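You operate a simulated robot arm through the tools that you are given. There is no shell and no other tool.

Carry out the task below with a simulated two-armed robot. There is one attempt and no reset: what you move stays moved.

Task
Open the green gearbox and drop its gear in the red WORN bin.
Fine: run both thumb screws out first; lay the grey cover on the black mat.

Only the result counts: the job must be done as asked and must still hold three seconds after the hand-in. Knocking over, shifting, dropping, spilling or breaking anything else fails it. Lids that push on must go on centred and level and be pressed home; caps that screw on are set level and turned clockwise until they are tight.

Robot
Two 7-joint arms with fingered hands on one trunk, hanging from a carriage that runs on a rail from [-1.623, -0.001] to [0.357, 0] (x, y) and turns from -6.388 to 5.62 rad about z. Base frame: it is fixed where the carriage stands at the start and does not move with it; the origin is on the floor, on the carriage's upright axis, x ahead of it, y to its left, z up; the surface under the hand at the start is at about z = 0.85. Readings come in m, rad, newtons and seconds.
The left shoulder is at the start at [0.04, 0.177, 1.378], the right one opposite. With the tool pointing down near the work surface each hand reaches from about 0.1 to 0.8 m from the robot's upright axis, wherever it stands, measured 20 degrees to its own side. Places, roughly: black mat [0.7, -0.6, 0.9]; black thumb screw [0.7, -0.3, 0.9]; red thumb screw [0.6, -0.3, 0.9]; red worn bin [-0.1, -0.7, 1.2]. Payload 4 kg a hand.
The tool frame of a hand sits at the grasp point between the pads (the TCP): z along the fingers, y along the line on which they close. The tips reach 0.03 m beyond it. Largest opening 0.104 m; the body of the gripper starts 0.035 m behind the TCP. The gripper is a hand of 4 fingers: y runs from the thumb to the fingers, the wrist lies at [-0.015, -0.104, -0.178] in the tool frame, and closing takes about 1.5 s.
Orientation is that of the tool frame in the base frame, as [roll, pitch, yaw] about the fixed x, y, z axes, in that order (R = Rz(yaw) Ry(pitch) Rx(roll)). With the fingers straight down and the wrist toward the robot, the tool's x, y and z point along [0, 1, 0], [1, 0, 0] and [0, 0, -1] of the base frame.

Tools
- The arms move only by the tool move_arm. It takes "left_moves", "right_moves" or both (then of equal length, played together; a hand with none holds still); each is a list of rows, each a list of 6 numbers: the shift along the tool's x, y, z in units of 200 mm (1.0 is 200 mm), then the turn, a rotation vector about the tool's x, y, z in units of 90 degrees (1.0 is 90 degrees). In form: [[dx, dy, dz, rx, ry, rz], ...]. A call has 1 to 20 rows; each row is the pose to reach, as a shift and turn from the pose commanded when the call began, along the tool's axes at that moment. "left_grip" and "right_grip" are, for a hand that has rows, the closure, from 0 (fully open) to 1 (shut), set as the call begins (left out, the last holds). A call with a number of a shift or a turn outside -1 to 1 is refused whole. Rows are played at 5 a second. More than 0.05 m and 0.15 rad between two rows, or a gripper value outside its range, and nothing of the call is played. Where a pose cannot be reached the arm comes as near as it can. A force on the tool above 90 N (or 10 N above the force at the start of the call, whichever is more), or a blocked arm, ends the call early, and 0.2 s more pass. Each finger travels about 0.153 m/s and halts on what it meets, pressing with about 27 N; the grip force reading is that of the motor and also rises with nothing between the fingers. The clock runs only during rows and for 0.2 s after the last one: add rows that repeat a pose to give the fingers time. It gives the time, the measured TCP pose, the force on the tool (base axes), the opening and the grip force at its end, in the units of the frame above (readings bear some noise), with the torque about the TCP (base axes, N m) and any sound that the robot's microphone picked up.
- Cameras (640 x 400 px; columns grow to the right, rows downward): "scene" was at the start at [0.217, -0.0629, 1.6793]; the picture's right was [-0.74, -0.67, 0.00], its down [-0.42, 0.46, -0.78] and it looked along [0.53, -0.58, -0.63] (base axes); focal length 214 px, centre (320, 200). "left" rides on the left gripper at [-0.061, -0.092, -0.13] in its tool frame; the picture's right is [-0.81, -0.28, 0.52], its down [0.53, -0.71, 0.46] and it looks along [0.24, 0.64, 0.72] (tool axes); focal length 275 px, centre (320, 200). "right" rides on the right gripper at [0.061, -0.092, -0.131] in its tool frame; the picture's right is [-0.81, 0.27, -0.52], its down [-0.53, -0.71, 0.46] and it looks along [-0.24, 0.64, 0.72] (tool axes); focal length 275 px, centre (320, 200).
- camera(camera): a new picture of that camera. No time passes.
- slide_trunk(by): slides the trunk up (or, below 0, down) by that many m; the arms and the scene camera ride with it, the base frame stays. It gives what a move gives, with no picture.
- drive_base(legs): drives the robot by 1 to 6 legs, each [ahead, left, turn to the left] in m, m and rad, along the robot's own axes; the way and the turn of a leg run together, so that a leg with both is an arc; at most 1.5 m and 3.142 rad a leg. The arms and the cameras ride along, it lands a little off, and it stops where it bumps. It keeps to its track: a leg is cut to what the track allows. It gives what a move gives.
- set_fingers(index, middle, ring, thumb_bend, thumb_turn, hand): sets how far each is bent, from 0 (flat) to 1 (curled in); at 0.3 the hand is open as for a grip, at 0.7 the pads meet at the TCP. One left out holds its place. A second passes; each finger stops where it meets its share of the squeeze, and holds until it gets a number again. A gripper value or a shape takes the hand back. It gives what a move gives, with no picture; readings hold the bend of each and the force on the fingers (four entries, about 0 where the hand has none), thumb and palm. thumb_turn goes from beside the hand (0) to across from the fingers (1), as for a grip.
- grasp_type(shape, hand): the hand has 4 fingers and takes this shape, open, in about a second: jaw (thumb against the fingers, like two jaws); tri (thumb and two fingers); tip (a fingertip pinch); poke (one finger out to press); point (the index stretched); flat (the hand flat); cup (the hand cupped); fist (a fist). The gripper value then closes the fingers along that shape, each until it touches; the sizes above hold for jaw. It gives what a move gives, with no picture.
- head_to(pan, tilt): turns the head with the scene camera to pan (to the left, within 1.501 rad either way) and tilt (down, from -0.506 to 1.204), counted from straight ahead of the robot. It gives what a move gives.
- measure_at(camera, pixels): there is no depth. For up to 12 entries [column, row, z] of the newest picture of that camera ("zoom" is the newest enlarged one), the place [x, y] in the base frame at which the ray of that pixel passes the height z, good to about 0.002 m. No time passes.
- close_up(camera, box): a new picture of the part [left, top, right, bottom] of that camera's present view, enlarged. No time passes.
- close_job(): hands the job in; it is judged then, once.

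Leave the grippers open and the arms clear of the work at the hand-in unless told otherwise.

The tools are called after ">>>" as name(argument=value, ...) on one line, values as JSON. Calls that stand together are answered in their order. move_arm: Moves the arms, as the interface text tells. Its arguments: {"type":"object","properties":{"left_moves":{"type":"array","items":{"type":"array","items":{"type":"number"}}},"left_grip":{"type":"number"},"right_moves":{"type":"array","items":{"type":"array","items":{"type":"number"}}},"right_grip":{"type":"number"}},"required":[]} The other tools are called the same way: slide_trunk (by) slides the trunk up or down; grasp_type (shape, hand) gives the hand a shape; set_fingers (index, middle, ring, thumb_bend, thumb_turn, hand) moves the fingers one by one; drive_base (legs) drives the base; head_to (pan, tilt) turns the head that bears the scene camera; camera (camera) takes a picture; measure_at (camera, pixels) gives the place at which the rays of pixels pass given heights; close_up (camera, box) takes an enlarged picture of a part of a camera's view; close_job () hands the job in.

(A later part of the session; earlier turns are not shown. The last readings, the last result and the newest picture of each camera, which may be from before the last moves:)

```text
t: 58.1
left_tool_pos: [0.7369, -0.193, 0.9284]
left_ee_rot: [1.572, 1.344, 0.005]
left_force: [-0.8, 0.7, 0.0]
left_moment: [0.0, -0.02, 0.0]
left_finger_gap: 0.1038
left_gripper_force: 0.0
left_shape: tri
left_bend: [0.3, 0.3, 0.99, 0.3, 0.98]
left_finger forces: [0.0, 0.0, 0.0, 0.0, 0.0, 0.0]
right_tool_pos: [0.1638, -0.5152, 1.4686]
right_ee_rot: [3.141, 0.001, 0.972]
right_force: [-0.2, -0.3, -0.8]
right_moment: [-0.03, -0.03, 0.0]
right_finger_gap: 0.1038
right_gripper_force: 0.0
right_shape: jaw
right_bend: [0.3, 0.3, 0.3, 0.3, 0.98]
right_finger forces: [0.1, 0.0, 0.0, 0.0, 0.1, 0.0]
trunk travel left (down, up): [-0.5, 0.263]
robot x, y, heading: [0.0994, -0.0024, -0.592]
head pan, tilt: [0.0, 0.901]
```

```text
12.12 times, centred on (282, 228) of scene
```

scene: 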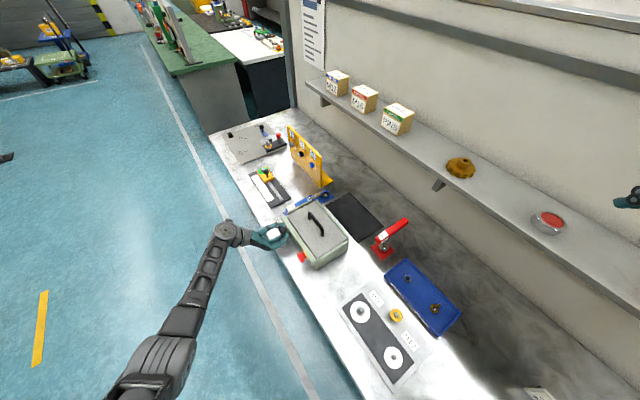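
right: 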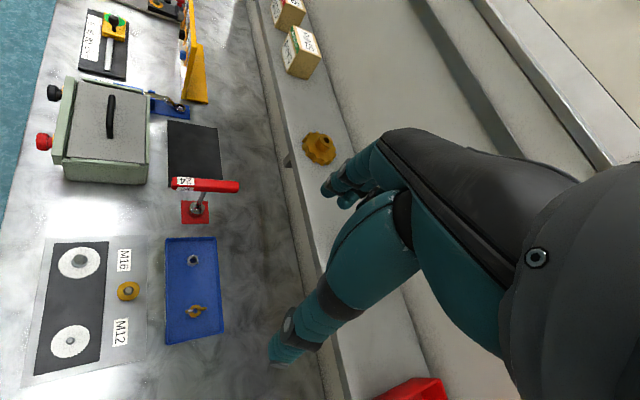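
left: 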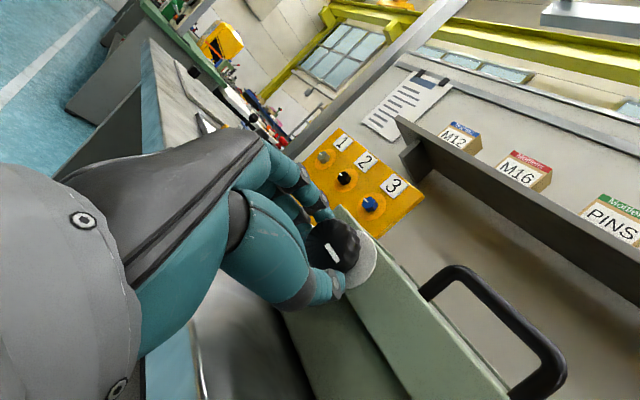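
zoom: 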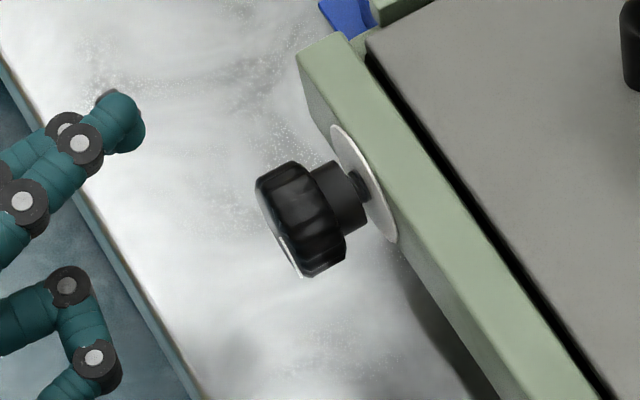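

The mark now points straight down, so the slip wound it back in by about 45°. I go in again with the knob placed 11 mm toward the index, and close in tri.

>>> move_arm(left_moves=[[0.05, -0.0075, 0.0, 0, 0, 0], [0.05, -0.0075, 0.1, 0, 0, 0], [0.05, -0.0075, 0.1825, 0, 0, 0], [0.05, -0.0075, 0.1825, 0, 0, 0]])

>>> move_arm(left_grip=1.0, left_moves=[[0, 0, 0, 0, 0, 0], [0, 0, 0, 0, 0, 0], [0, 0, 0, 0, 0, 0], [0, 0, 0, 0, 0, 0], [0, 0, 0, 0, 0, 0], [0, 0, 0, 0, 0, 0], [0, 0, 0, 0, 0, 0]])

>>> close_up(camera="left", box=[260, 160, 400, 320])

>>> close_up(camera="scene", box=[265, 212, 300, 245])

```text
t: 59.1
left_tool_pos: [0.7375, -0.2295, 0.9196]
left_ee_rot: [1.57, 1.342, 0.004]
left_force: [-0.1, 0.0, 0.2]
left_moment: [0.03, 0.01, -0.04]
left_finger_gap: 0.1039
left_gripper_force: 0.1
left_shape: tri
left_bend: [0.3, 0.3, 0.99, 0.3, 0.98]
left_finger forces: [0.0, 0.0, 0.0, 0.0, 0.1, 0.1]
right_tool_pos: [0.1643, -0.516, 1.4687]
right_ee_rot: [3.141, 0.0, 0.972]
right_force: [0.3, 0.3, 0.3]
right_moment: [0.02, 0.01, 0.01]
right_finger_gap: 0.1037
right_gripper_force: 0.1
right_shape: jaw
right_bend: [0.3, 0.3, 0.3, 0.3, 0.98]
right_finger forces: [0.0, 0.0, 0.0, 0.0, 0.0, 0.1]
trunk travel left (down, up): [-0.5, 0.263]
robot x, y, heading: [0.0983, -0.0026, -0.598]
head pan, tilt: [0.0, 0.901]
```

```text
t: 60.7
left_tool_pos: [0.7368, -0.2295, 0.9191]
left_ee_rot: [1.578, 1.345, 0.01]
left_force: [1.7, -2.2, -4.2]
left_moment: [0.07, 0.04, 0.07]
left_finger_gap: 0.0242
left_gripper_force: 27.4
left_shape: tri
left_bend: [0.74, 0.61, 1.0, 0.74, 1.0]
left_finger forces: [12.5, 10.6, 0.1, 0.0, 21.8, 0.0]
right_tool_pos: [0.1628, -0.516, 1.4696]
right_ee_rot: [3.141, -0.002, 0.972]
right_force: [0.2, -0.5, -0.2]
right_moment: [0.0, 0.03, 0.0]
right_finger_gap: 0.1039
right_gripper_force: 0.0
right_shape: jaw
right_bend: [0.3, 0.3, 0.3, 0.3, 0.98]
right_finger forces: [0.0, 0.1, 0.0, 0.0, 0.0, 0.0]
trunk travel left (down, up): [-0.5, 0.263]
robot x, y, heading: [0.0993, 0.0028, -0.597]
head pan, tilt: [0.0, 0.901]
```

```text
2.50 times, centred on (330, 240) of left
```

zoom: 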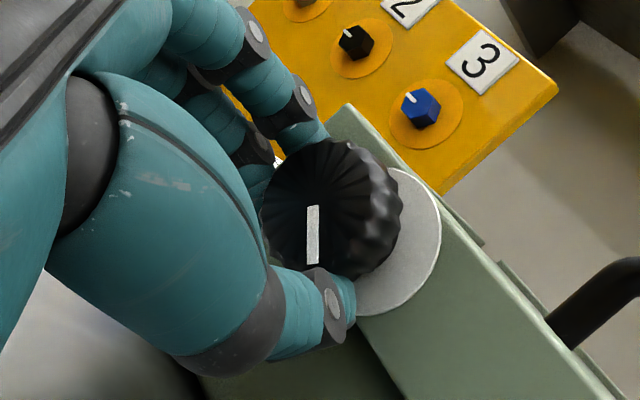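

```text
12.12 times, centred on (282, 228) of scene
```

zoom: 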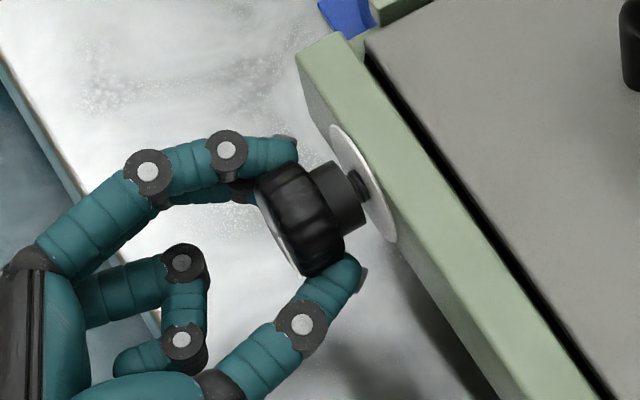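

Working out the finger places from the left view, the thumb is at about tool x -3 mm and the two fingers at -12 and +6 mm, so the right centre is about -4 mm. I open slightly, shift 7 mm back, and close again.

>>> move_arm(left_grip=0.2, left_moves=[[0, 0, 0, 0, 0, 0], [0, 0, 0, 0, 0, 0], [0, 0, 0, 0, 0, 0], [0, 0, 0, 0, 0, 0], [-0.035, 0, 0, 0, 0, 0], [-0.035, 0, 0, 0, 0, 0]])

>>> move_arm(left_grip=1.0, left_moves=[[0, 0, 0, 0, 0, 0], [0, 0, 0, 0, 0, 0], [0, 0, 0, 0, 0, 0], [0, 0, 0, 0, 0, 0], [0, 0, 0, 0, 0, 0], [0, 0, 0, 0, 0, 0], [0, 0, 0, 0, 0, 0]])

>>> close_up(camera="left", box=[260, 160, 400, 320])

>>> close_up(camera="scene", box=[265, 212, 300, 245])

```text
t: 62.1
left_tool_pos: [0.7348, -0.2293, 0.9262]
left_ee_rot: [1.577, 1.344, 0.01]
left_force: [-1.2, -0.4, 0.3]
left_moment: [0.0, -0.01, 0.03]
left_finger_gap: 0.0828
left_gripper_force: 0.3
left_shape: tri
left_bend: [0.26, 0.34, 0.99, 0.5, 0.99]
left_finger forces: [0.0, 0.1, 0.1, 0.1, 0.1, 0.1]
right_tool_pos: [0.1638, -0.5144, 1.4699]
right_ee_rot: [3.14, 0.0, 0.971]
right_force: [0.2, 1.2, 0.8]
right_moment: [0.0, 0.04, -0.03]
right_finger_gap: 0.1036
right_gripper_force: 0.0
right_shape: jaw
right_bend: [0.3, 0.3, 0.3, 0.3, 0.98]
right_finger forces: [0.1, 0.0, 0.0, 0.1, 0.0, 0.1]
trunk travel left (down, up): [-0.5, 0.263]
robot x, y, heading: [0.1019, 0.0001, -0.598]
head pan, tilt: [0.0, 0.901]
```

```text
t: 63.7
left_tool_pos: [0.7358, -0.2291, 0.9263]
left_ee_rot: [1.567, 1.343, -0.001]
left_force: [-1.9, -1.6, -0.8]
left_moment: [0.03, 0.03, 0.01]
left_finger_gap: 0.0284
left_gripper_force: 26.6
left_shape: tri
left_bend: [0.74, 0.54, 1.0, 0.74, 1.0]
left_finger forces: [12.0, 11.2, 0.1, 0.0, 24.8, 0.0]
right_tool_pos: [0.1638, -0.5147, 1.469]
right_ee_rot: [3.14, -0.001, 0.975]
right_force: [-0.2, 0.6, -0.4]
right_moment: [-0.01, -0.03, 0.01]
right_finger_gap: 0.1038
right_gripper_force: 0.1
right_shape: jaw
right_bend: [0.3, 0.3, 0.3, 0.3, 0.98]
right_finger forces: [0.0, 0.1, 0.0, 0.0, 0.0, 0.0]
trunk travel left (down, up): [-0.5, 0.263]
robot x, y, heading: [0.0975, 0.004, -0.597]
head pan, tilt: [0.0, 0.901]
```

```text
2.50 times, centred on (330, 240) of left
```

zoom: 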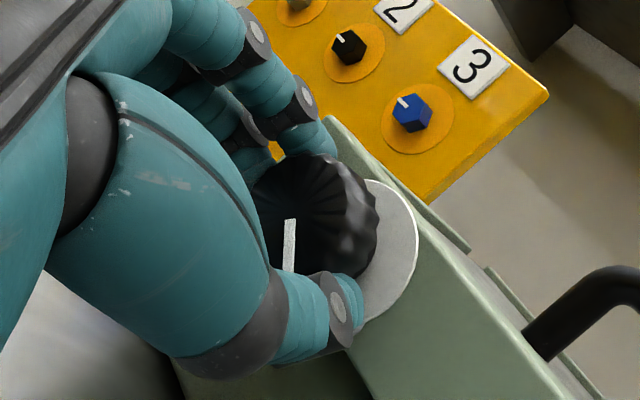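

```text
12.12 times, centred on (282, 228) of scene
```

zoom: 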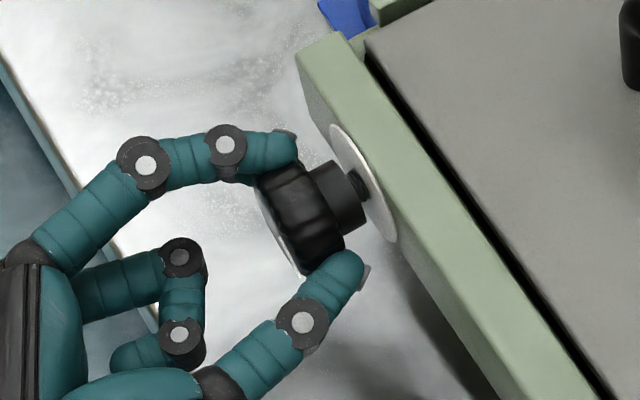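

The tri grip is now balanced (12.0 / 11.2 / 24.8 N, almost no side force, gap 28 mm). I turn 45° about the axis and check.

>>> move_arm(left_moves=[[0, -0.0026, 0, 0, 0, -0.083], [-0.0007, -0.0052, -0.001, 0, 0, -0.167], [-0.0015, -0.0077, -0.002, 0, 0, -0.25], [-0.0027, -0.01, -0.003, 0, 0, -0.333], [-0.0041, -0.0122, -0.004, 0, 0, -0.417], [-0.0059, -0.0141, -0.005, 0, 0, -0.5]])

>>> close_up(camera="left", box=[260, 160, 400, 320])

>>> close_up(camera="scene", box=[265, 212, 300, 245])

```text
t: 65.1
left_tool_pos: [0.7472, -0.217, 0.9317]
left_ee_rot: [-1.594, 1.034, 3.14]
left_force: [3.2, 5.9, 1.3]
left_moment: [0.01, 0.0, 0.04]
left_finger_gap: 0.0201
left_gripper_force: 27.1
left_shape: tri
left_bend: [0.76, 0.75, 1.0, 0.84, 1.0]
left_finger forces: [0.0, 5.3, 0.1, 0.0, 0.0, 0.1]
right_tool_pos: [0.1633, -0.5153, 1.4671]
right_ee_rot: [-3.14, -0.001, 0.973]
right_force: [-0.5, -0.3, -0.4]
right_moment: [-0.01, 0.01, -0.02]
right_finger_gap: 0.1036
right_gripper_force: 0.0
right_shape: jaw
right_bend: [0.3, 0.3, 0.3, 0.3, 0.98]
right_finger forces: [0.0, 0.0, 0.0, 0.0, 0.0, 0.0]
trunk travel left (down, up): [-0.5, 0.263]
robot x, y, heading: [0.1, 0.0005, -0.599]
head pan, tilt: [0.0, 0.901]
```

```text
2.50 times, centred on (330, 240) of left
```

zoom: 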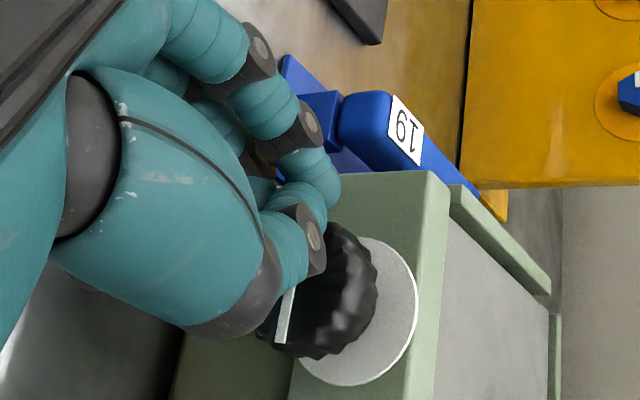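

```text
12.12 times, centred on (282, 228) of scene
```

zoom: 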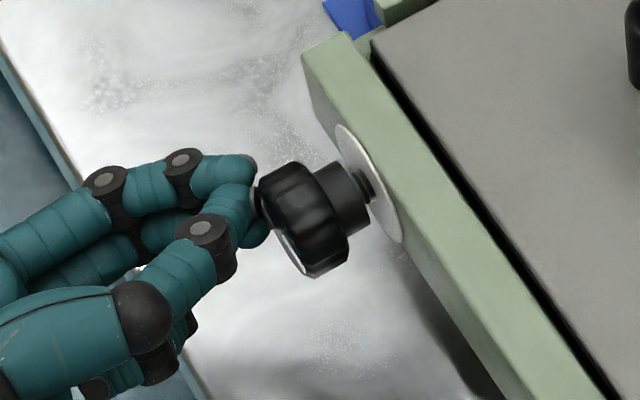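

The hand rode off again, though the mark shows about 36° gained before that. Every failed stroke started from the far end of the wrist range, while the first good one started at 0°. I'll open, go back to 0° and use jaw exactly as in the first stroke.

>>> move_arm(left_grip=0.0, left_moves=[[0, 0, 0, 0, 0, -0.5], [0, 0, 0, 0, 0, -0.5], [0, 0, 0, 0, 0, 0], [0, 0, 0, 0, 0, 0]])

>>> camera(camera="left")

```text
refused: row 1 steps farther than a row can; nothing moved
```

```text
taken
```

left: 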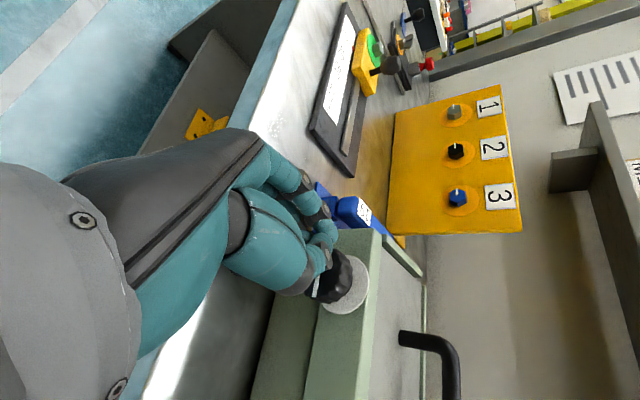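

That call was wrong and was refused, with nothing moved. Here is the intended one: open, back off 35 mm, turn back 31°.

>>> move_arm(left_grip=0.0, left_moves=[[0, 0, 0, 0, 0, 0], [0, 0, 0, 0, 0, 0], [0, 0, 0, 0, 0, 0], [0, 0, 0, 0, 0, 0], [0, 0, -0.175, 0, 0, 0], [0, 0, -0.175, 0, 0, 0.083], [0, 0, -0.175, 0, 0, 0.167], [0, 0, -0.175, 0, 0, 0.25], [0, 0, -0.175, 0, 0, 0.333], [0, 0, -0.175, 0, 0, 0.35], [0, 0, -0.175, 0, 0, 0.35]])

>>> grasp_type(shape="jaw", hand="left")

>>> close_up(camera="left", box=[300, 200, 460, 320])

>>> close_up(camera="scene", box=[265, 212, 300, 245])

```text
t: 67.5
left_tool_pos: [0.7321, -0.1934, 0.9272]
left_ee_rot: [-1.408, 1.562, -2.974]
left_force: [0.5, -0.7, 0.0]
left_moment: [0.03, -0.01, -0.01]
left_finger_gap: 0.1038
left_gripper_force: 0.1
left_shape: tri
left_bend: [0.3, 0.3, 0.99, 0.3, 0.98]
left_finger forces: [0.0, 0.0, 0.0, 0.0, 0.1, 0.0]
right_tool_pos: [0.1618, -0.5159, 1.469]
right_ee_rot: [3.141, -0.002, 0.972]
right_force: [0.7, -0.3, 0.3]
right_moment: [0.01, 0.01, -0.02]
right_finger_gap: 0.1038
right_gripper_force: 0.1
right_shape: jaw
right_bend: [0.3, 0.3, 0.3, 0.3, 0.98]
right_finger forces: [0.0, 0.1, 0.0, 0.0, 0.1, 0.0]
trunk travel left (down, up): [-0.5, 0.263]
robot x, y, heading: [0.097, 0.001, -0.597]
head pan, tilt: [0.0, 0.901]
```

```text
t: 68.4
left_tool_pos: [0.7323, -0.1933, 0.9265]
left_ee_rot: [-1.576, 1.564, 3.139]
left_force: [0.7, 0.0, 0.6]
left_moment: [-0.02, 0.04, -0.03]
left_finger_gap: 0.1035
left_gripper_force: 0.1
left_shape: jaw
left_bend: [0.3, 0.3, 0.3, 0.3, 0.98]
left_finger forces: [0.1, 0.0, 0.1, 0.0, 0.0, 0.1]
right_tool_pos: [0.1633, -0.5155, 1.4678]
right_ee_rot: [-3.141, 0.002, 0.972]
right_force: [1.0, -0.1, 0.5]
right_moment: [0.02, -0.01, -0.03]
right_finger_gap: 0.1038
right_gripper_force: 0.1
right_shape: jaw
right_bend: [0.3, 0.3, 0.3, 0.3, 0.98]
right_finger forces: [0.0, 0.0, 0.0, 0.0, 0.0, 0.0]
trunk travel left (down, up): [-0.5, 0.263]
robot x, y, heading: [0.1002, 0.0012, -0.599]
head pan, tilt: [0.0, 0.901]
```

```text
3.33 times, centred on (380, 260) of left
```

zoom: 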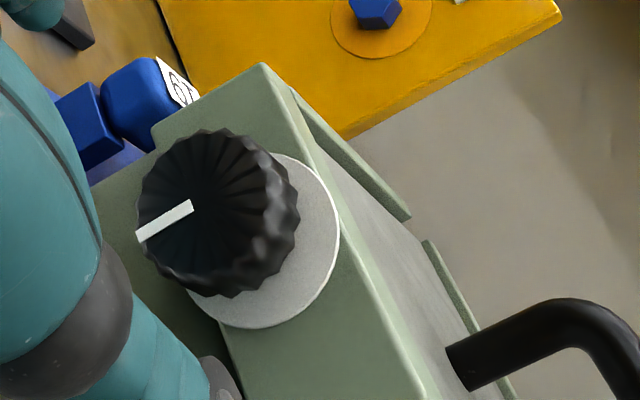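

```text
12.12 times, centred on (282, 228) of scene
```

zoom: 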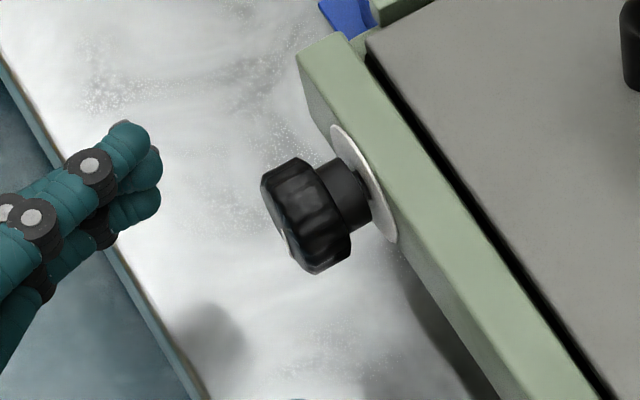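

The mark shows the knob wound back in to about 93° when I released. Comparing pictures, the lead is roughly 13 mm per turn, so I'll also retreat 3.4 mm per 90°. Now in, centred on [0.735, 0.9295], and close.

>>> move_arm(left_moves=[[-0.014, 0.0135, 0.0, 0, 0, 0], [-0.014, 0.0135, 0.1, 0, 0, 0], [-0.014, 0.0135, 0.23, 0, 0, 0], [-0.014, 0.0135, 0.23, 0, 0, 0]])

>>> move_arm(left_grip=1.0, left_moves=[[0, 0, 0, 0, 0, 0], [0, 0, 0, 0, 0, 0], [0, 0, 0, 0, 0, 0], [0, 0, 0, 0, 0, 0], [0, 0, 0, 0, 0, 0], [0, 0, 0, 0, 0, 0], [0, 0, 0, 0, 0, 0]])

>>> close_up(camera="left", box=[260, 160, 400, 320])

>>> close_up(camera="scene", box=[265, 212, 300, 245])

```text
t: 69.4
left_tool_pos: [0.7373, -0.2368, 0.9283]
left_ee_rot: [-2.178, 1.564, 2.541]
left_force: [0.1, 0.1, -0.4]
left_moment: [-0.01, 0.0, 0.03]
left_finger_gap: 0.1039
left_gripper_force: 0.2
left_shape: jaw
left_bend: [0.3, 0.3, 0.3, 0.3, 0.98]
left_finger forces: [0.0, 0.1, 0.0, 0.0, 0.1, 0.0]
right_tool_pos: [0.1627, -0.5152, 1.4685]
right_ee_rot: [-3.141, -0.001, 0.973]
right_force: [0.6, 0.4, 0.2]
right_moment: [0.03, 0.0, 0.03]
right_finger_gap: 0.1036
right_gripper_force: 0.2
right_shape: jaw
right_bend: [0.3, 0.3, 0.3, 0.3, 0.98]
right_finger forces: [0.0, 0.1, 0.0, 0.2, 0.1, 0.0]
trunk travel left (down, up): [-0.5, 0.263]
robot x, y, heading: [0.0996, -0.0007, -0.595]
head pan, tilt: [0.0, 0.901]
```

```text
t: 71.0
left_tool_pos: [0.7371, -0.2377, 0.9291]
left_ee_rot: [-1.693, 1.565, 3.024]
left_force: [-4.4, -5.4, 1.6]
left_moment: [-0.03, 0.0, -0.08]
left_finger_gap: 0.0277
left_gripper_force: 27.3
left_shape: jaw
left_bend: [0.74, 0.57, 0.61, 0.74, 1.0]
left_finger forces: [12.1, 6.5, 0.0, 0.0, 23.2, 0.1]
right_tool_pos: [0.1626, -0.5168, 1.4682]
right_ee_rot: [-3.141, 0.001, 0.972]
right_force: [0.4, -0.3, 0.6]
right_moment: [0.02, 0.0, -0.05]
right_finger_gap: 0.1038
right_gripper_force: 0.1
right_shape: jaw
right_bend: [0.3, 0.3, 0.3, 0.3, 0.98]
right_finger forces: [0.0, 0.0, 0.0, 0.0, 0.0, 0.0]
trunk travel left (down, up): [-0.5, 0.263]
robot x, y, heading: [0.1021, -0.0038, -0.601]
head pan, tilt: [0.0, 0.901]
```

```text
2.50 times, centred on (330, 240) of left
```

zoom: 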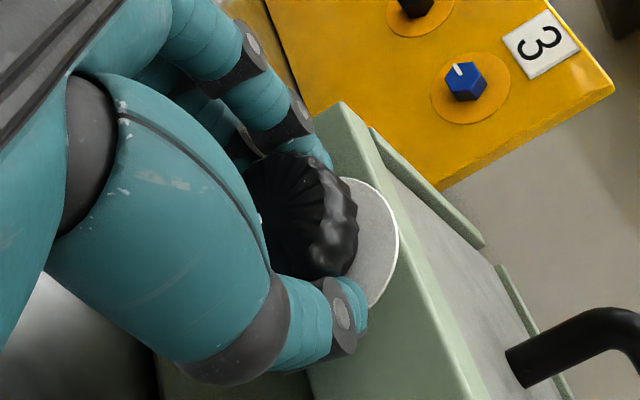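

```text
12.12 times, centred on (282, 228) of scene
```

zoom: 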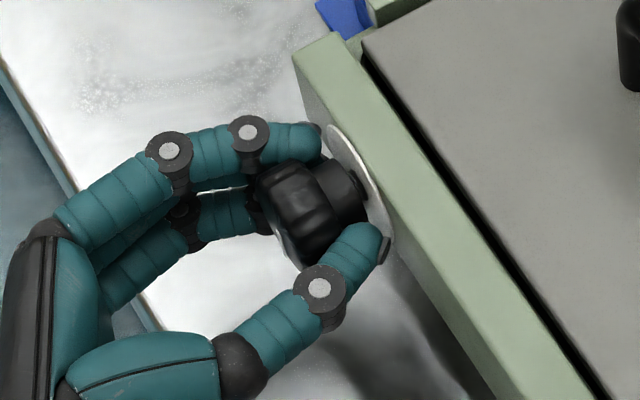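

I turn 45° with a matching retreat and check.

>>> move_arm(left_moves=[[0, 0, -0.001, 0, 0, -0.083], [0, 0, -0.003, 0, 0, -0.167], [0, 0, -0.004, 0, 0, -0.25], [0, 0, -0.006, 0, 0, -0.333], [0, 0, -0.007, 0, 0, -0.417], [0, 0, -0.009, 0, 0, -0.5]])

>>> close_up(camera="left", box=[260, 160, 400, 320])

>>> close_up(camera="scene", box=[265, 212, 300, 245])

```text
t: 72.4
left_tool_pos: [0.736, -0.2373, 0.9315]
left_ee_rot: [-1.567, 0.779, -3.136]
left_force: [2.5, -4.9, 7.3]
left_moment: [-0.22, 0.0, 0.04]
left_finger_gap: 0.0273
left_gripper_force: 26.6
left_shape: jaw
left_bend: [0.74, 0.57, 0.61, 0.76, 1.0]
left_finger forces: [14.9, 6.7, 0.0, 0.0, 21.8, 0.0]
right_tool_pos: [0.1638, -0.5156, 1.4697]
right_ee_rot: [3.14, -0.001, 0.972]
right_force: [0.3, -0.8, 0.8]
right_moment: [0.03, 0.03, 0.05]
right_finger_gap: 0.1035
right_gripper_force: 0.1
right_shape: jaw
right_bend: [0.3, 0.3, 0.3, 0.3, 0.98]
right_finger forces: [0.0, 0.0, 0.1, 0.0, 0.0, 0.0]
trunk travel left (down, up): [-0.5, 0.263]
robot x, y, heading: [0.0994, -0.0005, -0.604]
head pan, tilt: [0.0, 0.901]
```

```text
2.50 times, centred on (330, 240) of left
```

zoom: 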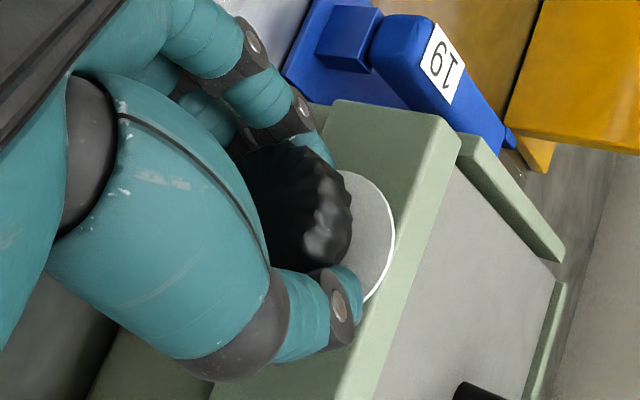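

```text
12.12 times, centred on (282, 228) of scene
```

zoom: 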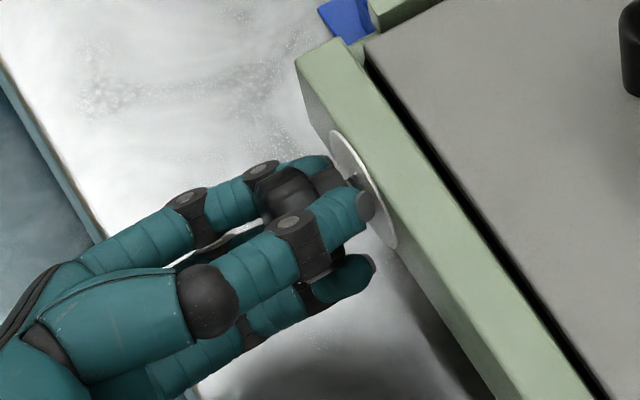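

It held this time: forces are steady and the thread shows more. I continue 45° with slightly more retreat.

>>> move_arm(left_moves=[[0, 0, -0.003, 0, 0, -0.083], [0, 0, -0.005, 0, 0, -0.167], [0, 0, -0.007, 0, 0, -0.25], [0, 0, -0.009, 0, 0, -0.333], [0, 0, -0.011, 0, 0, -0.417], [0, 0, -0.013, 0, 0, -0.5]])

>>> close_up(camera="left", box=[260, 160, 400, 320])

>>> close_up(camera="scene", box=[265, 212, 300, 245])

```text
t: 73.8
left_tool_pos: [0.7373, -0.2371, 0.9328]
left_ee_rot: [-1.569, -0.007, -3.138]
left_force: [12.0, -12.9, -1.4]
left_moment: [-0.13, -0.19, 0.25]
left_finger_gap: 0.0267
left_gripper_force: 26.7
left_shape: jaw
left_bend: [0.74, 0.57, 0.61, 0.76, 1.0]
left_finger forces: [17.5, 7.9, 0.0, 0.0, 22.2, 0.1]
right_tool_pos: [0.1634, -0.5175, 1.4692]
right_ee_rot: [3.139, 0.0, 0.974]
right_force: [0.7, 0.3, -0.7]
right_moment: [0.01, -0.04, -0.02]
right_finger_gap: 0.1038
right_gripper_force: 0.1
right_shape: jaw
right_bend: [0.3, 0.3, 0.3, 0.3, 0.98]
right_finger forces: [0.1, 0.0, 0.0, 0.0, 0.0, 0.1]
trunk travel left (down, up): [-0.5, 0.263]
robot x, y, heading: [0.0981, -0.0029, -0.599]
head pan, tilt: [0.0, 0.901]
```

```text
2.50 times, centred on (330, 240) of left
```

zoom: 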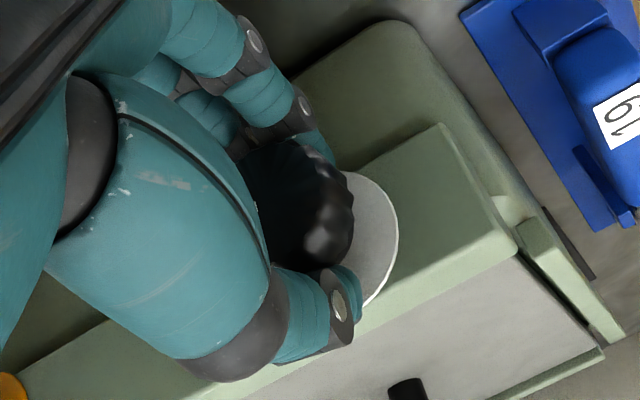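

```text
12.12 times, centred on (282, 228) of scene
```

zoom: 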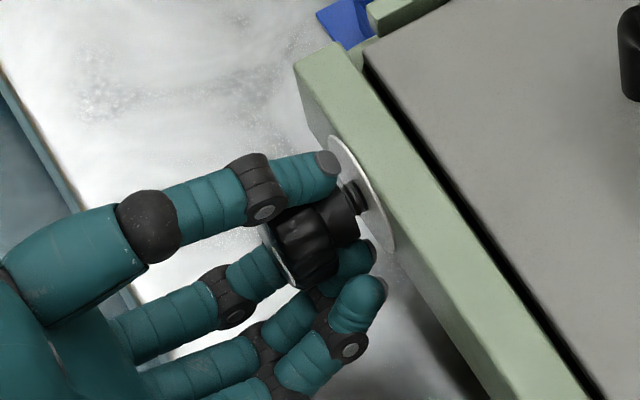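

It still holds; the y force of -13 N shows I retreated more than the knob moves. I give that back while turning a further 30°.

>>> move_arm(left_moves=[[0, 0, 0.008, 0, 0, 0], [0, 0, 0.015, 0, 0, 0], [0, 0, 0.015, 0, 0, -0.083], [0, 0, 0.015, 0, 0, -0.167], [0, 0, 0.015, 0, 0, -0.25], [0, 0, 0.015, 0, 0, -0.333]])

>>> close_up(camera="left", box=[260, 160, 400, 320])

>>> close_up(camera="scene", box=[265, 212, 300, 245])

```text
t: 75.2
left_tool_pos: [0.7378, -0.2403, 0.9319]
left_ee_rot: [-1.567, -0.528, -3.138]
left_force: [14.4, -9.4, 0.4]
left_moment: [-0.22, -0.36, 0.31]
left_finger_gap: 0.0254
left_gripper_force: 27.6
left_shape: jaw
left_bend: [0.74, 0.59, 0.61, 0.76, 1.0]
left_finger forces: [19.0, 4.5, 0.0, 0.0, 20.5, 0.1]
right_tool_pos: [0.1624, -0.5173, 1.4687]
right_ee_rot: [3.14, 0.0, 0.973]
right_force: [0.1, 0.3, 0.1]
right_moment: [-0.01, 0.02, -0.04]
right_finger_gap: 0.1038
right_gripper_force: 0.1
right_shape: jaw
right_bend: [0.3, 0.3, 0.3, 0.3, 0.98]
right_finger forces: [0.0, 0.0, 0.0, 0.0, 0.1, 0.1]
trunk travel left (down, up): [-0.5, 0.263]
robot x, y, heading: [0.0989, -0.0012, -0.601]
head pan, tilt: [0.0, 0.901]
```

```text
2.50 times, centred on (330, 240) of left
```

zoom: 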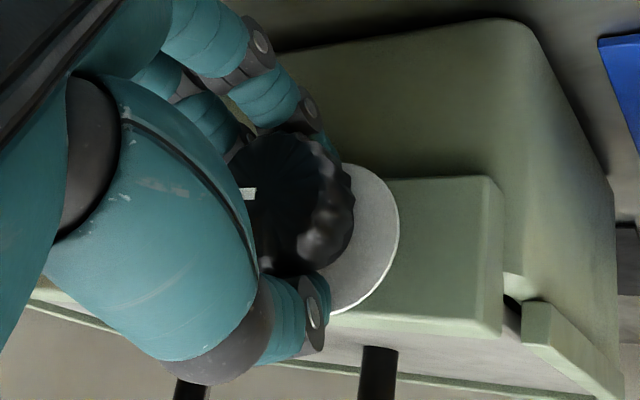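

```text
12.12 times, centred on (282, 228) of scene
```

zoom: 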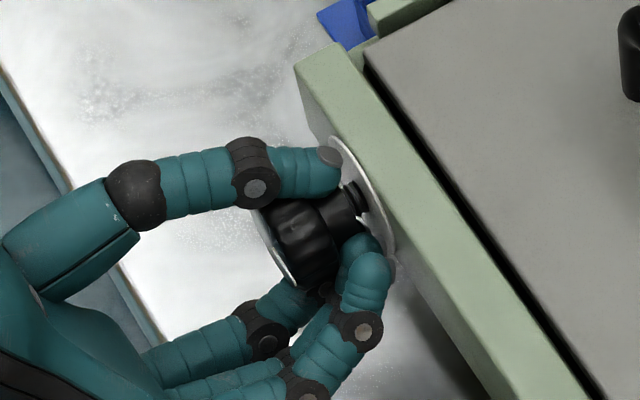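

The mark indicates roughly 185–190° total. I try to go on in the same grip another 45°, easing the side force by shifting 3 mm in +x.

>>> move_arm(left_moves=[[-0.013, -0.0075, 0.01, 0, 0, 0], [-0.013, -0.0075, 0.01, 0, 0, -0.083], [-0.013, -0.0075, 0.01, 0, 0, -0.167], [-0.013, -0.0075, 0.01, 0, 0, -0.25], [-0.013, -0.0075, 0.01, 0, 0, -0.333], [-0.013, -0.0075, 0.01, 0, 0, -0.417], [-0.013, -0.0075, 0.01, 0, 0, -0.5]])

>>> close_up(camera="left", box=[260, 160, 400, 320])

>>> close_up(camera="scene", box=[265, 212, 300, 245])

```text
t: 76.8
left_tool_pos: [0.71, -0.1868, 0.9659]
left_ee_rot: [-1.578, -1.316, -3.13]
left_force: [0.3, 1.1, 0.9]
left_moment: [-0.02, -0.02, 0.01]
left_finger_gap: 0.0197
left_gripper_force: 27.0
left_shape: jaw
left_bend: [0.75, 0.74, 0.61, 0.85, 1.0]
left_finger forces: [0.1, 0.0, 0.0, 0.1, 0.0, 0.0]
left hand out of reach, approached as far as the arm can: row 3, 4, 5, 6, 7
right_tool_pos: [0.1634, -0.5152, 1.4675]
right_ee_rot: [-3.141, -0.002, 0.972]
right_force: [0.5, 0.0, 0.1]
right_moment: [-0.01, 0.0, 0.02]
right_finger_gap: 0.1037
right_gripper_force: 0.0
right_shape: jaw
right_bend: [0.3, 0.3, 0.3, 0.3, 0.98]
right_finger forces: [0.0, 0.1, 0.0, 0.0, 0.0, 0.1]
trunk travel left (down, up): [-0.5, 0.263]
robot x, y, heading: [0.0981, -0.0006, -0.595]
head pan, tilt: [0.0, 0.901]
```

```text
2.50 times, centred on (330, 240) of left
```

zoom: 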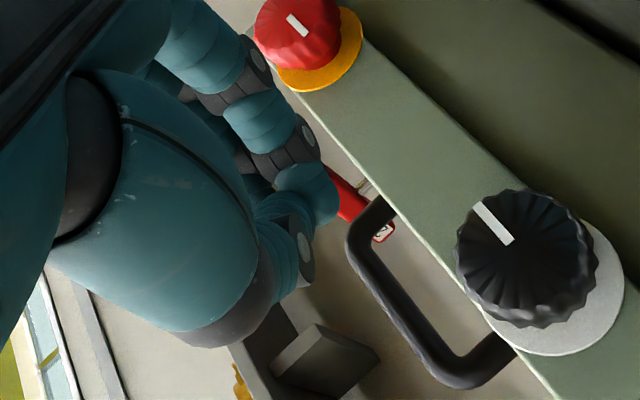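

```text
12.12 times, centred on (282, 228) of scene
```

zoom: 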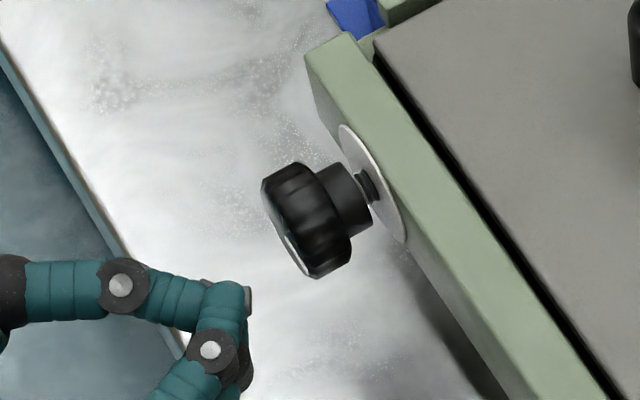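

The arm ran out of reach past about -125° and drew away; the knob stands at about 180°. I'll back off, then shift the base to give the wrist a wider turning range.

>>> move_arm(left_grip=0.0, left_moves=[[0, 0, -0.2, 0, 0, 0], [0, 0, -0.4, 0, 0, 0], [0, 0, -0.4, 0, 0, 0.083], [0, 0, -0.4, 0, 0, 0.167], [0, 0, -0.4, 0, 0, 0.25], [0, 0, -0.4, 0, 0, 0.333], [0, 0, -0.4, 0, 0, 0.417], [0, 0, -0.4, 0, 0, 0.5], [0, 0, -0.4, 0, 0, 0.583], [0, 0, -0.4, 0, 0, 0.667], [0, 0, -0.4, 0, 0, 0.75], [0, 0, -0.4, 0, 0, 0.833]])

>>> camera(camera="scene")

```text
t: 79.4
left_tool_pos: [0.823, -0.1333, 0.8832]
left_ee_rot: [-1.57, -0.006, -3.14]
left_force: [0.4, 0.4, 0.0]
left_moment: [0.02, -0.01, 0.01]
left_finger_gap: 0.1038
left_gripper_force: 0.1
left_shape: jaw
left_bend: [0.3, 0.3, 0.3, 0.3, 0.98]
left_finger forces: [0.1, 0.1, 0.0, 0.0, 0.1, 0.0]
left hand out of reach, approached as far as the arm can: row 1, 2, 3, 4, 5, 6, 7, 8, 9, 10, 11, 12
right_tool_pos: [0.1628, -0.5151, 1.4685]
right_ee_rot: [3.141, 0.001, 0.97]
right_force: [-0.7, 0.7, 0.5]
right_moment: [0.01, -0.03, 0.01]
right_finger_gap: 0.1039
right_gripper_force: 0.1
right_shape: jaw
right_bend: [0.3, 0.3, 0.3, 0.3, 0.98]
right_finger forces: [0.1, 0.1, 0.1, 0.1, 0.0, 0.1]
trunk travel left (down, up): [-0.5, 0.263]
robot x, y, heading: [0.1035, 0.0032, -0.598]
head pan, tilt: [0.0, 0.901]
```

```text
taken
```

scene: 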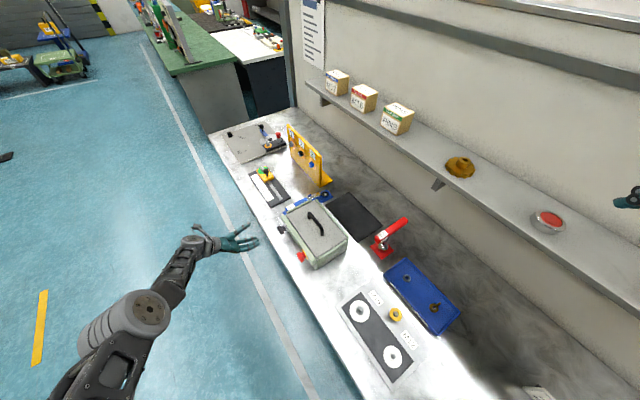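

I drive 0.15 m along +x (keeping heading) so the wrist has more reach on the far side; the hand is clear of the bench edge at y -0.133.

>>> drive_base(legs=[[0.124, 0.085, 0]])

```text
t: 80.8
left_tool_pos: [0.9754, -0.1328, 0.8848]
left_ee_rot: [-1.57, -0.005, -3.139]
left_force: [-0.8, 0.8, 0.3]
left_moment: [0.02, 0.02, -0.02]
left_finger_gap: 0.1034
left_gripper_force: 0.1
left_shape: jaw
left_bend: [0.3, 0.3, 0.3, 0.3, 0.98]
left_finger forces: [0.0, 0.0, 0.1, 0.0, 0.0, 0.1]
right_tool_pos: [0.314, -0.5155, 1.4685]
right_ee_rot: [3.141, -0.003, 0.972]
right_force: [-0.3, 0.4, -0.2]
right_moment: [0.02, 0.03, 0.0]
right_finger_gap: 0.1037
right_gripper_force: 0.1
right_shape: jaw
right_bend: [0.3, 0.3, 0.3, 0.3, 0.98]
right_finger forces: [0.1, 0.0, 0.0, 0.0, 0.0, 0.0]
trunk travel left (down, up): [-0.5, 0.263]
robot x, y, heading: [0.2488, 0.0019, -0.601]
head pan, tilt: [0.0, 0.901]
```

I bring the hand back to the knob axis at a safe standoff (y -0.14), then test the turning range in the air.

>>> move_arm(left_moves=[[0.2, -0.046, 0, 0, 0, 0], [0.4, -0.092, 0, 0, 0, 0], [0.6, -0.138, 0, 0, 0, 0], [0.8, -0.184, 0, 0, 0, 0], [1.0, -0.23, 0, 0, 0, 0]])

>>> move_arm(left_moves=[[0.2, 0, 0, 0, 0, -0.083], [0.2, 0, 0, 0, 0, -0.167], [0.2, 0, 0, 0, 0, -0.25], [0.2, 0, 0, 0, 0, -0.333], [0.2, 0, 0, 0, 0, -0.417], [0.2, 0, 0, 0, 0, -0.5], [0.2, 0, 0, 0, 0, -0.583], [0.2, 0, 0, 0, 0, -0.667], [0.2, 0, 0, 0, 0, -0.75], [0.2, 0, 0, 0, 0, -0.833], [0.2, 0, 0, 0, 0, -0.917], [0.2, 0, 0, 0, 0, -1.0]])

```text
t: 82.0
left_tool_pos: [0.8937, -0.1727, 0.8066]
left_ee_rot: [-1.569, -0.01, -3.14]
left_force: [0.0, 0.4, 0.5]
left_moment: [0.01, 0.01, -0.04]
left_finger_gap: 0.1036
left_gripper_force: 0.0
left_shape: jaw
left_bend: [0.3, 0.3, 0.3, 0.3, 0.98]
left_finger forces: [0.0, 0.0, 0.0, 0.1, 0.0, 0.0]
left hand out of reach, approached as far as the arm can: row 1, 2, 3, 4, 5
right_tool_pos: [0.3125, -0.5147, 1.4681]
right_ee_rot: [-3.141, 0.0, 0.972]
right_force: [-0.3, -0.3, 0.6]
right_moment: [0.0, -0.01, -0.02]
right_finger_gap: 0.1038
right_gripper_force: 0.1
right_shape: jaw
right_bend: [0.3, 0.3, 0.3, 0.3, 0.98]
right_finger forces: [0.0, 0.1, 0.0, 0.1, 0.0, 0.1]
trunk travel left (down, up): [-0.5, 0.263]
robot x, y, heading: [0.2498, 0.0002, -0.597]
head pan, tilt: [0.0, 0.901]
```

```text
t: 84.6
left_tool_pos: [0.7604, -0.1534, 0.8748]
left_ee_rot: [-0.922, -1.568, 2.492]
left_force: [-0.1, 0.2, 0.3]
left_moment: [-0.02, 0.0, 0.01]
left_finger_gap: 0.1038
left_gripper_force: 0.1
left_shape: jaw
left_bend: [0.3, 0.3, 0.3, 0.3, 0.98]
left_finger forces: [0.0, 0.1, 0.0, 0.1, 0.0, 0.0]
left hand out of reach, approached as far as the arm can: row 1, 2, 4, 5, 6, 7, 8, 9, 10, 11, 12
right_tool_pos: [0.3136, -0.5155, 1.4686]
right_ee_rot: [3.141, 0.0, 0.972]
right_force: [0.3, 0.1, -0.2]
right_moment: [-0.01, -0.01, 0.0]
right_finger_gap: 0.1038
right_gripper_force: 0.0
right_shape: jaw
right_bend: [0.3, 0.3, 0.3, 0.3, 0.98]
right_finger forces: [0.1, 0.0, 0.1, 0.0, 0.0, 0.0]
trunk travel left (down, up): [-0.5, 0.263]
robot x, y, heading: [0.2513, 0.004, -0.606]
head pan, tilt: [0.0, 0.901]
```

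The arm's joints are in an awkward configuration. I move the hand back from the bench and unwind the wrist by 90° to recover.

>>> move_arm(left_moves=[[0, 0, -0.2, 0, 0, 0], [0, 0, -0.4, 0, 0, 0.083], [0, 0, -0.4, 0, 0, 0.167], [0, 0, -0.4, 0, 0, 0.25], [0, 0, -0.4, 0, 0, 0.333], [0, 0, -0.4, 0, 0, 0.417], [0, 0, -0.4, 0, 0, 0.5], [0, 0, -0.4, 0, 0, 0.583], [0, 0, -0.4, 0, 0, 0.667], [0, 0, -0.4, 0, 0, 0.75], [0, 0, -0.4, 0, 0, 0.833], [0, 0, -0.4, 0, 0, 0.917], [0, 0, -0.4, 0, 0, 1.0]])

>>> camera(camera="scene")

```text
t: 87.4
left_tool_pos: [0.8631, -0.0919, 0.7557]
left_ee_rot: [-1.57, -0.007, 3.141]
left_force: [-0.6, -0.2, 0.4]
left_moment: [-0.01, 0.03, 0.0]
left_finger_gap: 0.104
left_gripper_force: 0.1
left_shape: jaw
left_bend: [0.3, 0.3, 0.3, 0.3, 0.98]
left_finger forces: [0.0, 0.0, 0.0, 0.0, 0.0, 0.0]
left hand out of reach, approached as far as the arm can: row 1, 2, 3, 4, 5, 6, 7, 8, 9, 10, 11, 12, 13
right_tool_pos: [0.3135, -0.5149, 1.4692]
right_ee_rot: [3.141, 0.001, 0.974]
right_force: [0.2, -0.2, 0.0]
right_moment: [0.0, 0.01, -0.03]
right_finger_gap: 0.1037
right_gripper_force: 0.0
right_shape: jaw
right_bend: [0.3, 0.3, 0.3, 0.3, 0.98]
right_finger forces: [0.0, 0.0, 0.0, 0.0, 0.0, 0.0]
trunk travel left (down, up): [-0.5, 0.263]
robot x, y, heading: [0.2489, -0.0006, -0.595]
head pan, tilt: [0.0, 0.901]
```

```text
taken
```

scene: 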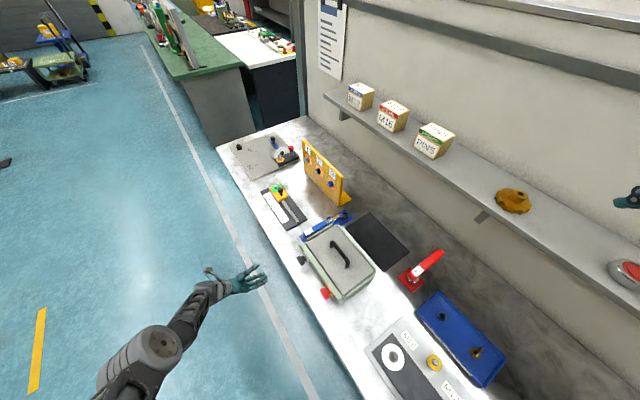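

I unwind another 90° (wrist back toward the robot) while raising the hand to z≈0.93, staying off the bench.

>>> move_arm(left_moves=[[0, -0.07, 0, 0, 0, 0.083], [0, -0.14, 0, 0, 0, 0.167], [0, -0.21, 0, 0, 0, 0.25], [0, -0.28, 0, 0, 0, 0.333], [0, -0.35, 0, 0, 0, 0.417], [0, -0.42, 0, 0, 0, 0.5], [0, -0.49, 0, 0, 0, 0.583], [0, -0.56, 0, 0, 0, 0.667], [0, -0.63, 0, 0, 0, 0.75], [0, -0.7, 0, 0, 0, 0.833], [0, -0.77, 0, 0, 0, 0.917], [0, -0.85, 0, 0, 0, 1.0]])

>>> camera(camera="scene")

```text
t: 90.0
left_tool_pos: [0.92, -0.1046, 0.8507]
left_ee_rot: [-1.146, 1.565, -2.715]
left_force: [0.0, -0.7, 1.2]
left_moment: [0.0, 0.01, -0.01]
left_finger_gap: 0.1043
left_gripper_force: 0.1
left_shape: jaw
left_bend: [0.3, 0.3, 0.3, 0.3, 0.98]
left_finger forces: [0.1, 0.1, 0.0, 0.0, 0.0, 0.0]
left hand out of reach, approached as far as the arm can: row 1, 2, 3, 4, 5, 6, 7, 8, 9, 10, 11, 12
right_tool_pos: [0.3135, -0.5164, 1.4673]
right_ee_rot: [3.141, -0.001, 0.971]
right_force: [-0.4, 0.0, 0.2]
right_moment: [0.0, 0.02, 0.02]
right_finger_gap: 0.1036
right_gripper_force: 0.0
right_shape: jaw
right_bend: [0.3, 0.3, 0.3, 0.3, 0.98]
right_finger forces: [0.1, 0.0, 0.0, 0.1, 0.1, 0.1]
trunk travel left (down, up): [-0.5, 0.263]
robot x, y, heading: [0.2468, 0.0035, -0.598]
head pan, tilt: [0.0, 0.901]
```

```text
taken
```

scene: 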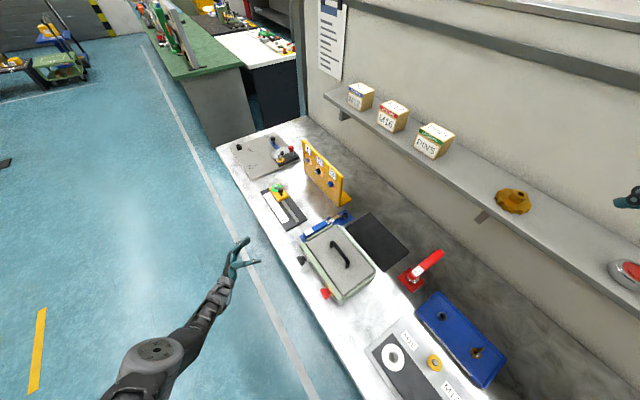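

Position still lags, so I lift the hand up and toward the robot to return to the original arm configuration.

>>> move_arm(left_moves=[[-0.2, -0.1, -0.1, 0, 0, 0], [-0.4, -0.2, -0.1, 0, 0, 0], [-0.6, -0.3, -0.1, 0, 0, 0], [-0.8, -0.4, -0.1, 0, 0, 0], [-1.0, -0.5, -0.1, 0, 0, 0]])

>>> move_arm(left_moves=[[-0.2, -0.15, 0, 0, 0, 0], [-0.4, -0.3, 0, 0, 0, 0], [-0.6, -0.45, 0, 0, 0, 0], [-0.8, -0.6, 0, 0, 0, 0], [-1.0, -0.7, 0, 0, 0, 0]])

>>> camera(camera="scene")

```text
t: 91.2
left_tool_pos: [0.9566, -0.1241, 0.8832]
left_ee_rot: [-1.194, 1.564, -2.766]
left_force: [0.7, -0.2, -0.6]
left_moment: [0.04, -0.03, -0.04]
left_finger_gap: 0.1041
left_gripper_force: 0.1
left_shape: jaw
left_bend: [0.3, 0.3, 0.3, 0.3, 0.98]
left_finger forces: [0.0, 0.0, 0.1, 0.0, 0.0, 0.0]
left hand out of reach, approached as far as the arm can: row 1, 2, 3, 4, 5
right_tool_pos: [0.3149, -0.5168, 1.4691]
right_ee_rot: [3.141, 0.0, 0.972]
right_force: [0.4, -0.6, -0.5]
right_moment: [-0.02, 0.02, 0.01]
right_finger_gap: 0.1037
right_gripper_force: 0.0
right_shape: jaw
right_bend: [0.3, 0.3, 0.3, 0.3, 0.98]
right_finger forces: [0.1, 0.1, 0.1, 0.1, 0.0, 0.1]
trunk travel left (down, up): [-0.5, 0.263]
robot x, y, heading: [0.2469, -0.0015, -0.598]
head pan, tilt: [0.0, 0.901]
```

```text
t: 92.4
left_tool_pos: [0.97, -0.1839, 0.916]
left_ee_rot: [-1.215, 1.564, -2.783]
left_force: [-0.2, 0.0, 0.3]
left_moment: [0.01, 0.0, -0.03]
left_finger_gap: 0.1038
left_gripper_force: 0.1
left_shape: jaw
left_bend: [0.3, 0.3, 0.3, 0.3, 0.98]
left_finger forces: [0.1, 0.1, 0.0, 0.1, 0.0, 0.1]
left hand out of reach, approached as far as the arm can: row 1, 2, 3, 4, 5
right_tool_pos: [0.3146, -0.5159, 1.4689]
right_ee_rot: [3.141, -0.001, 0.972]
right_force: [0.3, 0.3, 1.2]
right_moment: [-0.02, -0.01, 0.03]
right_finger_gap: 0.1039
right_gripper_force: 0.2
right_shape: jaw
right_bend: [0.3, 0.3, 0.3, 0.3, 0.98]
right_finger forces: [0.1, 0.1, 0.0, 0.0, 0.0, 0.0]
trunk travel left (down, up): [-0.5, 0.263]
robot x, y, heading: [0.2511, -0.001, -0.596]
head pan, tilt: [0.0, 0.901]
```

```text
taken
```

scene: 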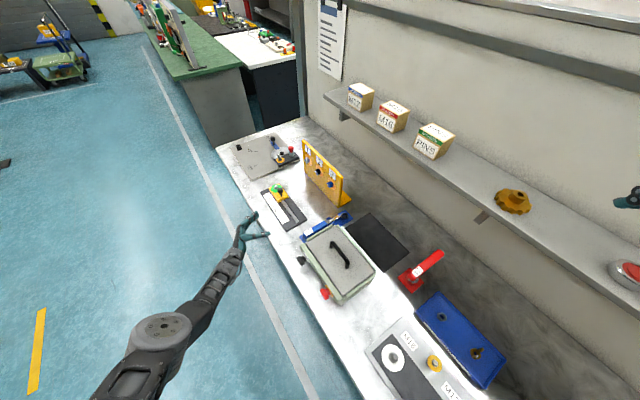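

The hand is drifting toward the bench top, so I stop that. I turn the hand toward the forearm's natural direction (about the tool x axis) while pulling back, to free the stuck joint.

>>> move_arm(left_moves=[[0, 0, -0.1, -0.083, 0, 0], [0, 0, -0.2, -0.167, 0, 0], [0, 0, -0.3, -0.25, 0, 0], [0, 0, -0.4, -0.333, 0, 0], [0, 0, -0.4, -0.417, 0, 0], [0, 0, -0.4, -0.5, 0, 0], [0, 0, -0.4, -0.583, 0, 0]])

>>> camera(camera="scene")

```text
t: 94.0
left_tool_pos: [0.987, -0.1194, 0.8886]
left_ee_rot: [-2.33, 1.562, -2.981]
left_force: [0.0, -0.4, -0.5]
left_moment: [-0.04, -0.02, -0.04]
left_finger_gap: 0.1042
left_gripper_force: 0.1
left_shape: jaw
left_bend: [0.3, 0.3, 0.3, 0.3, 0.98]
left_finger forces: [0.0, 0.0, 0.0, 0.1, 0.0, 0.0]
left hand out of reach, approached as far as the arm can: row 1, 2, 3, 4, 5, 6, 7
right_tool_pos: [0.3142, -0.5167, 1.4696]
right_ee_rot: [3.141, 0.0, 0.971]
right_force: [-0.2, 0.5, 0.7]
right_moment: [-0.05, 0.04, 0.0]
right_finger_gap: 0.1037
right_gripper_force: 0.0
right_shape: jaw
right_bend: [0.3, 0.3, 0.3, 0.3, 0.98]
right_finger forces: [0.1, 0.1, 0.0, 0.0, 0.0, 0.0]
trunk travel left (down, up): [-0.5, 0.263]
robot x, y, heading: [0.2537, -0.0001, -0.598]
head pan, tilt: [0.0, 0.901]
```

```text
taken
```

scene: 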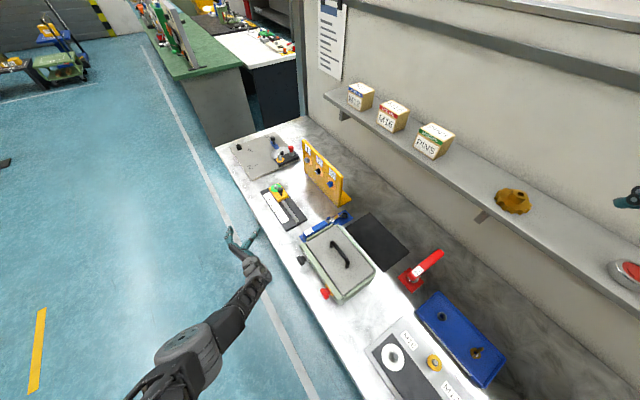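

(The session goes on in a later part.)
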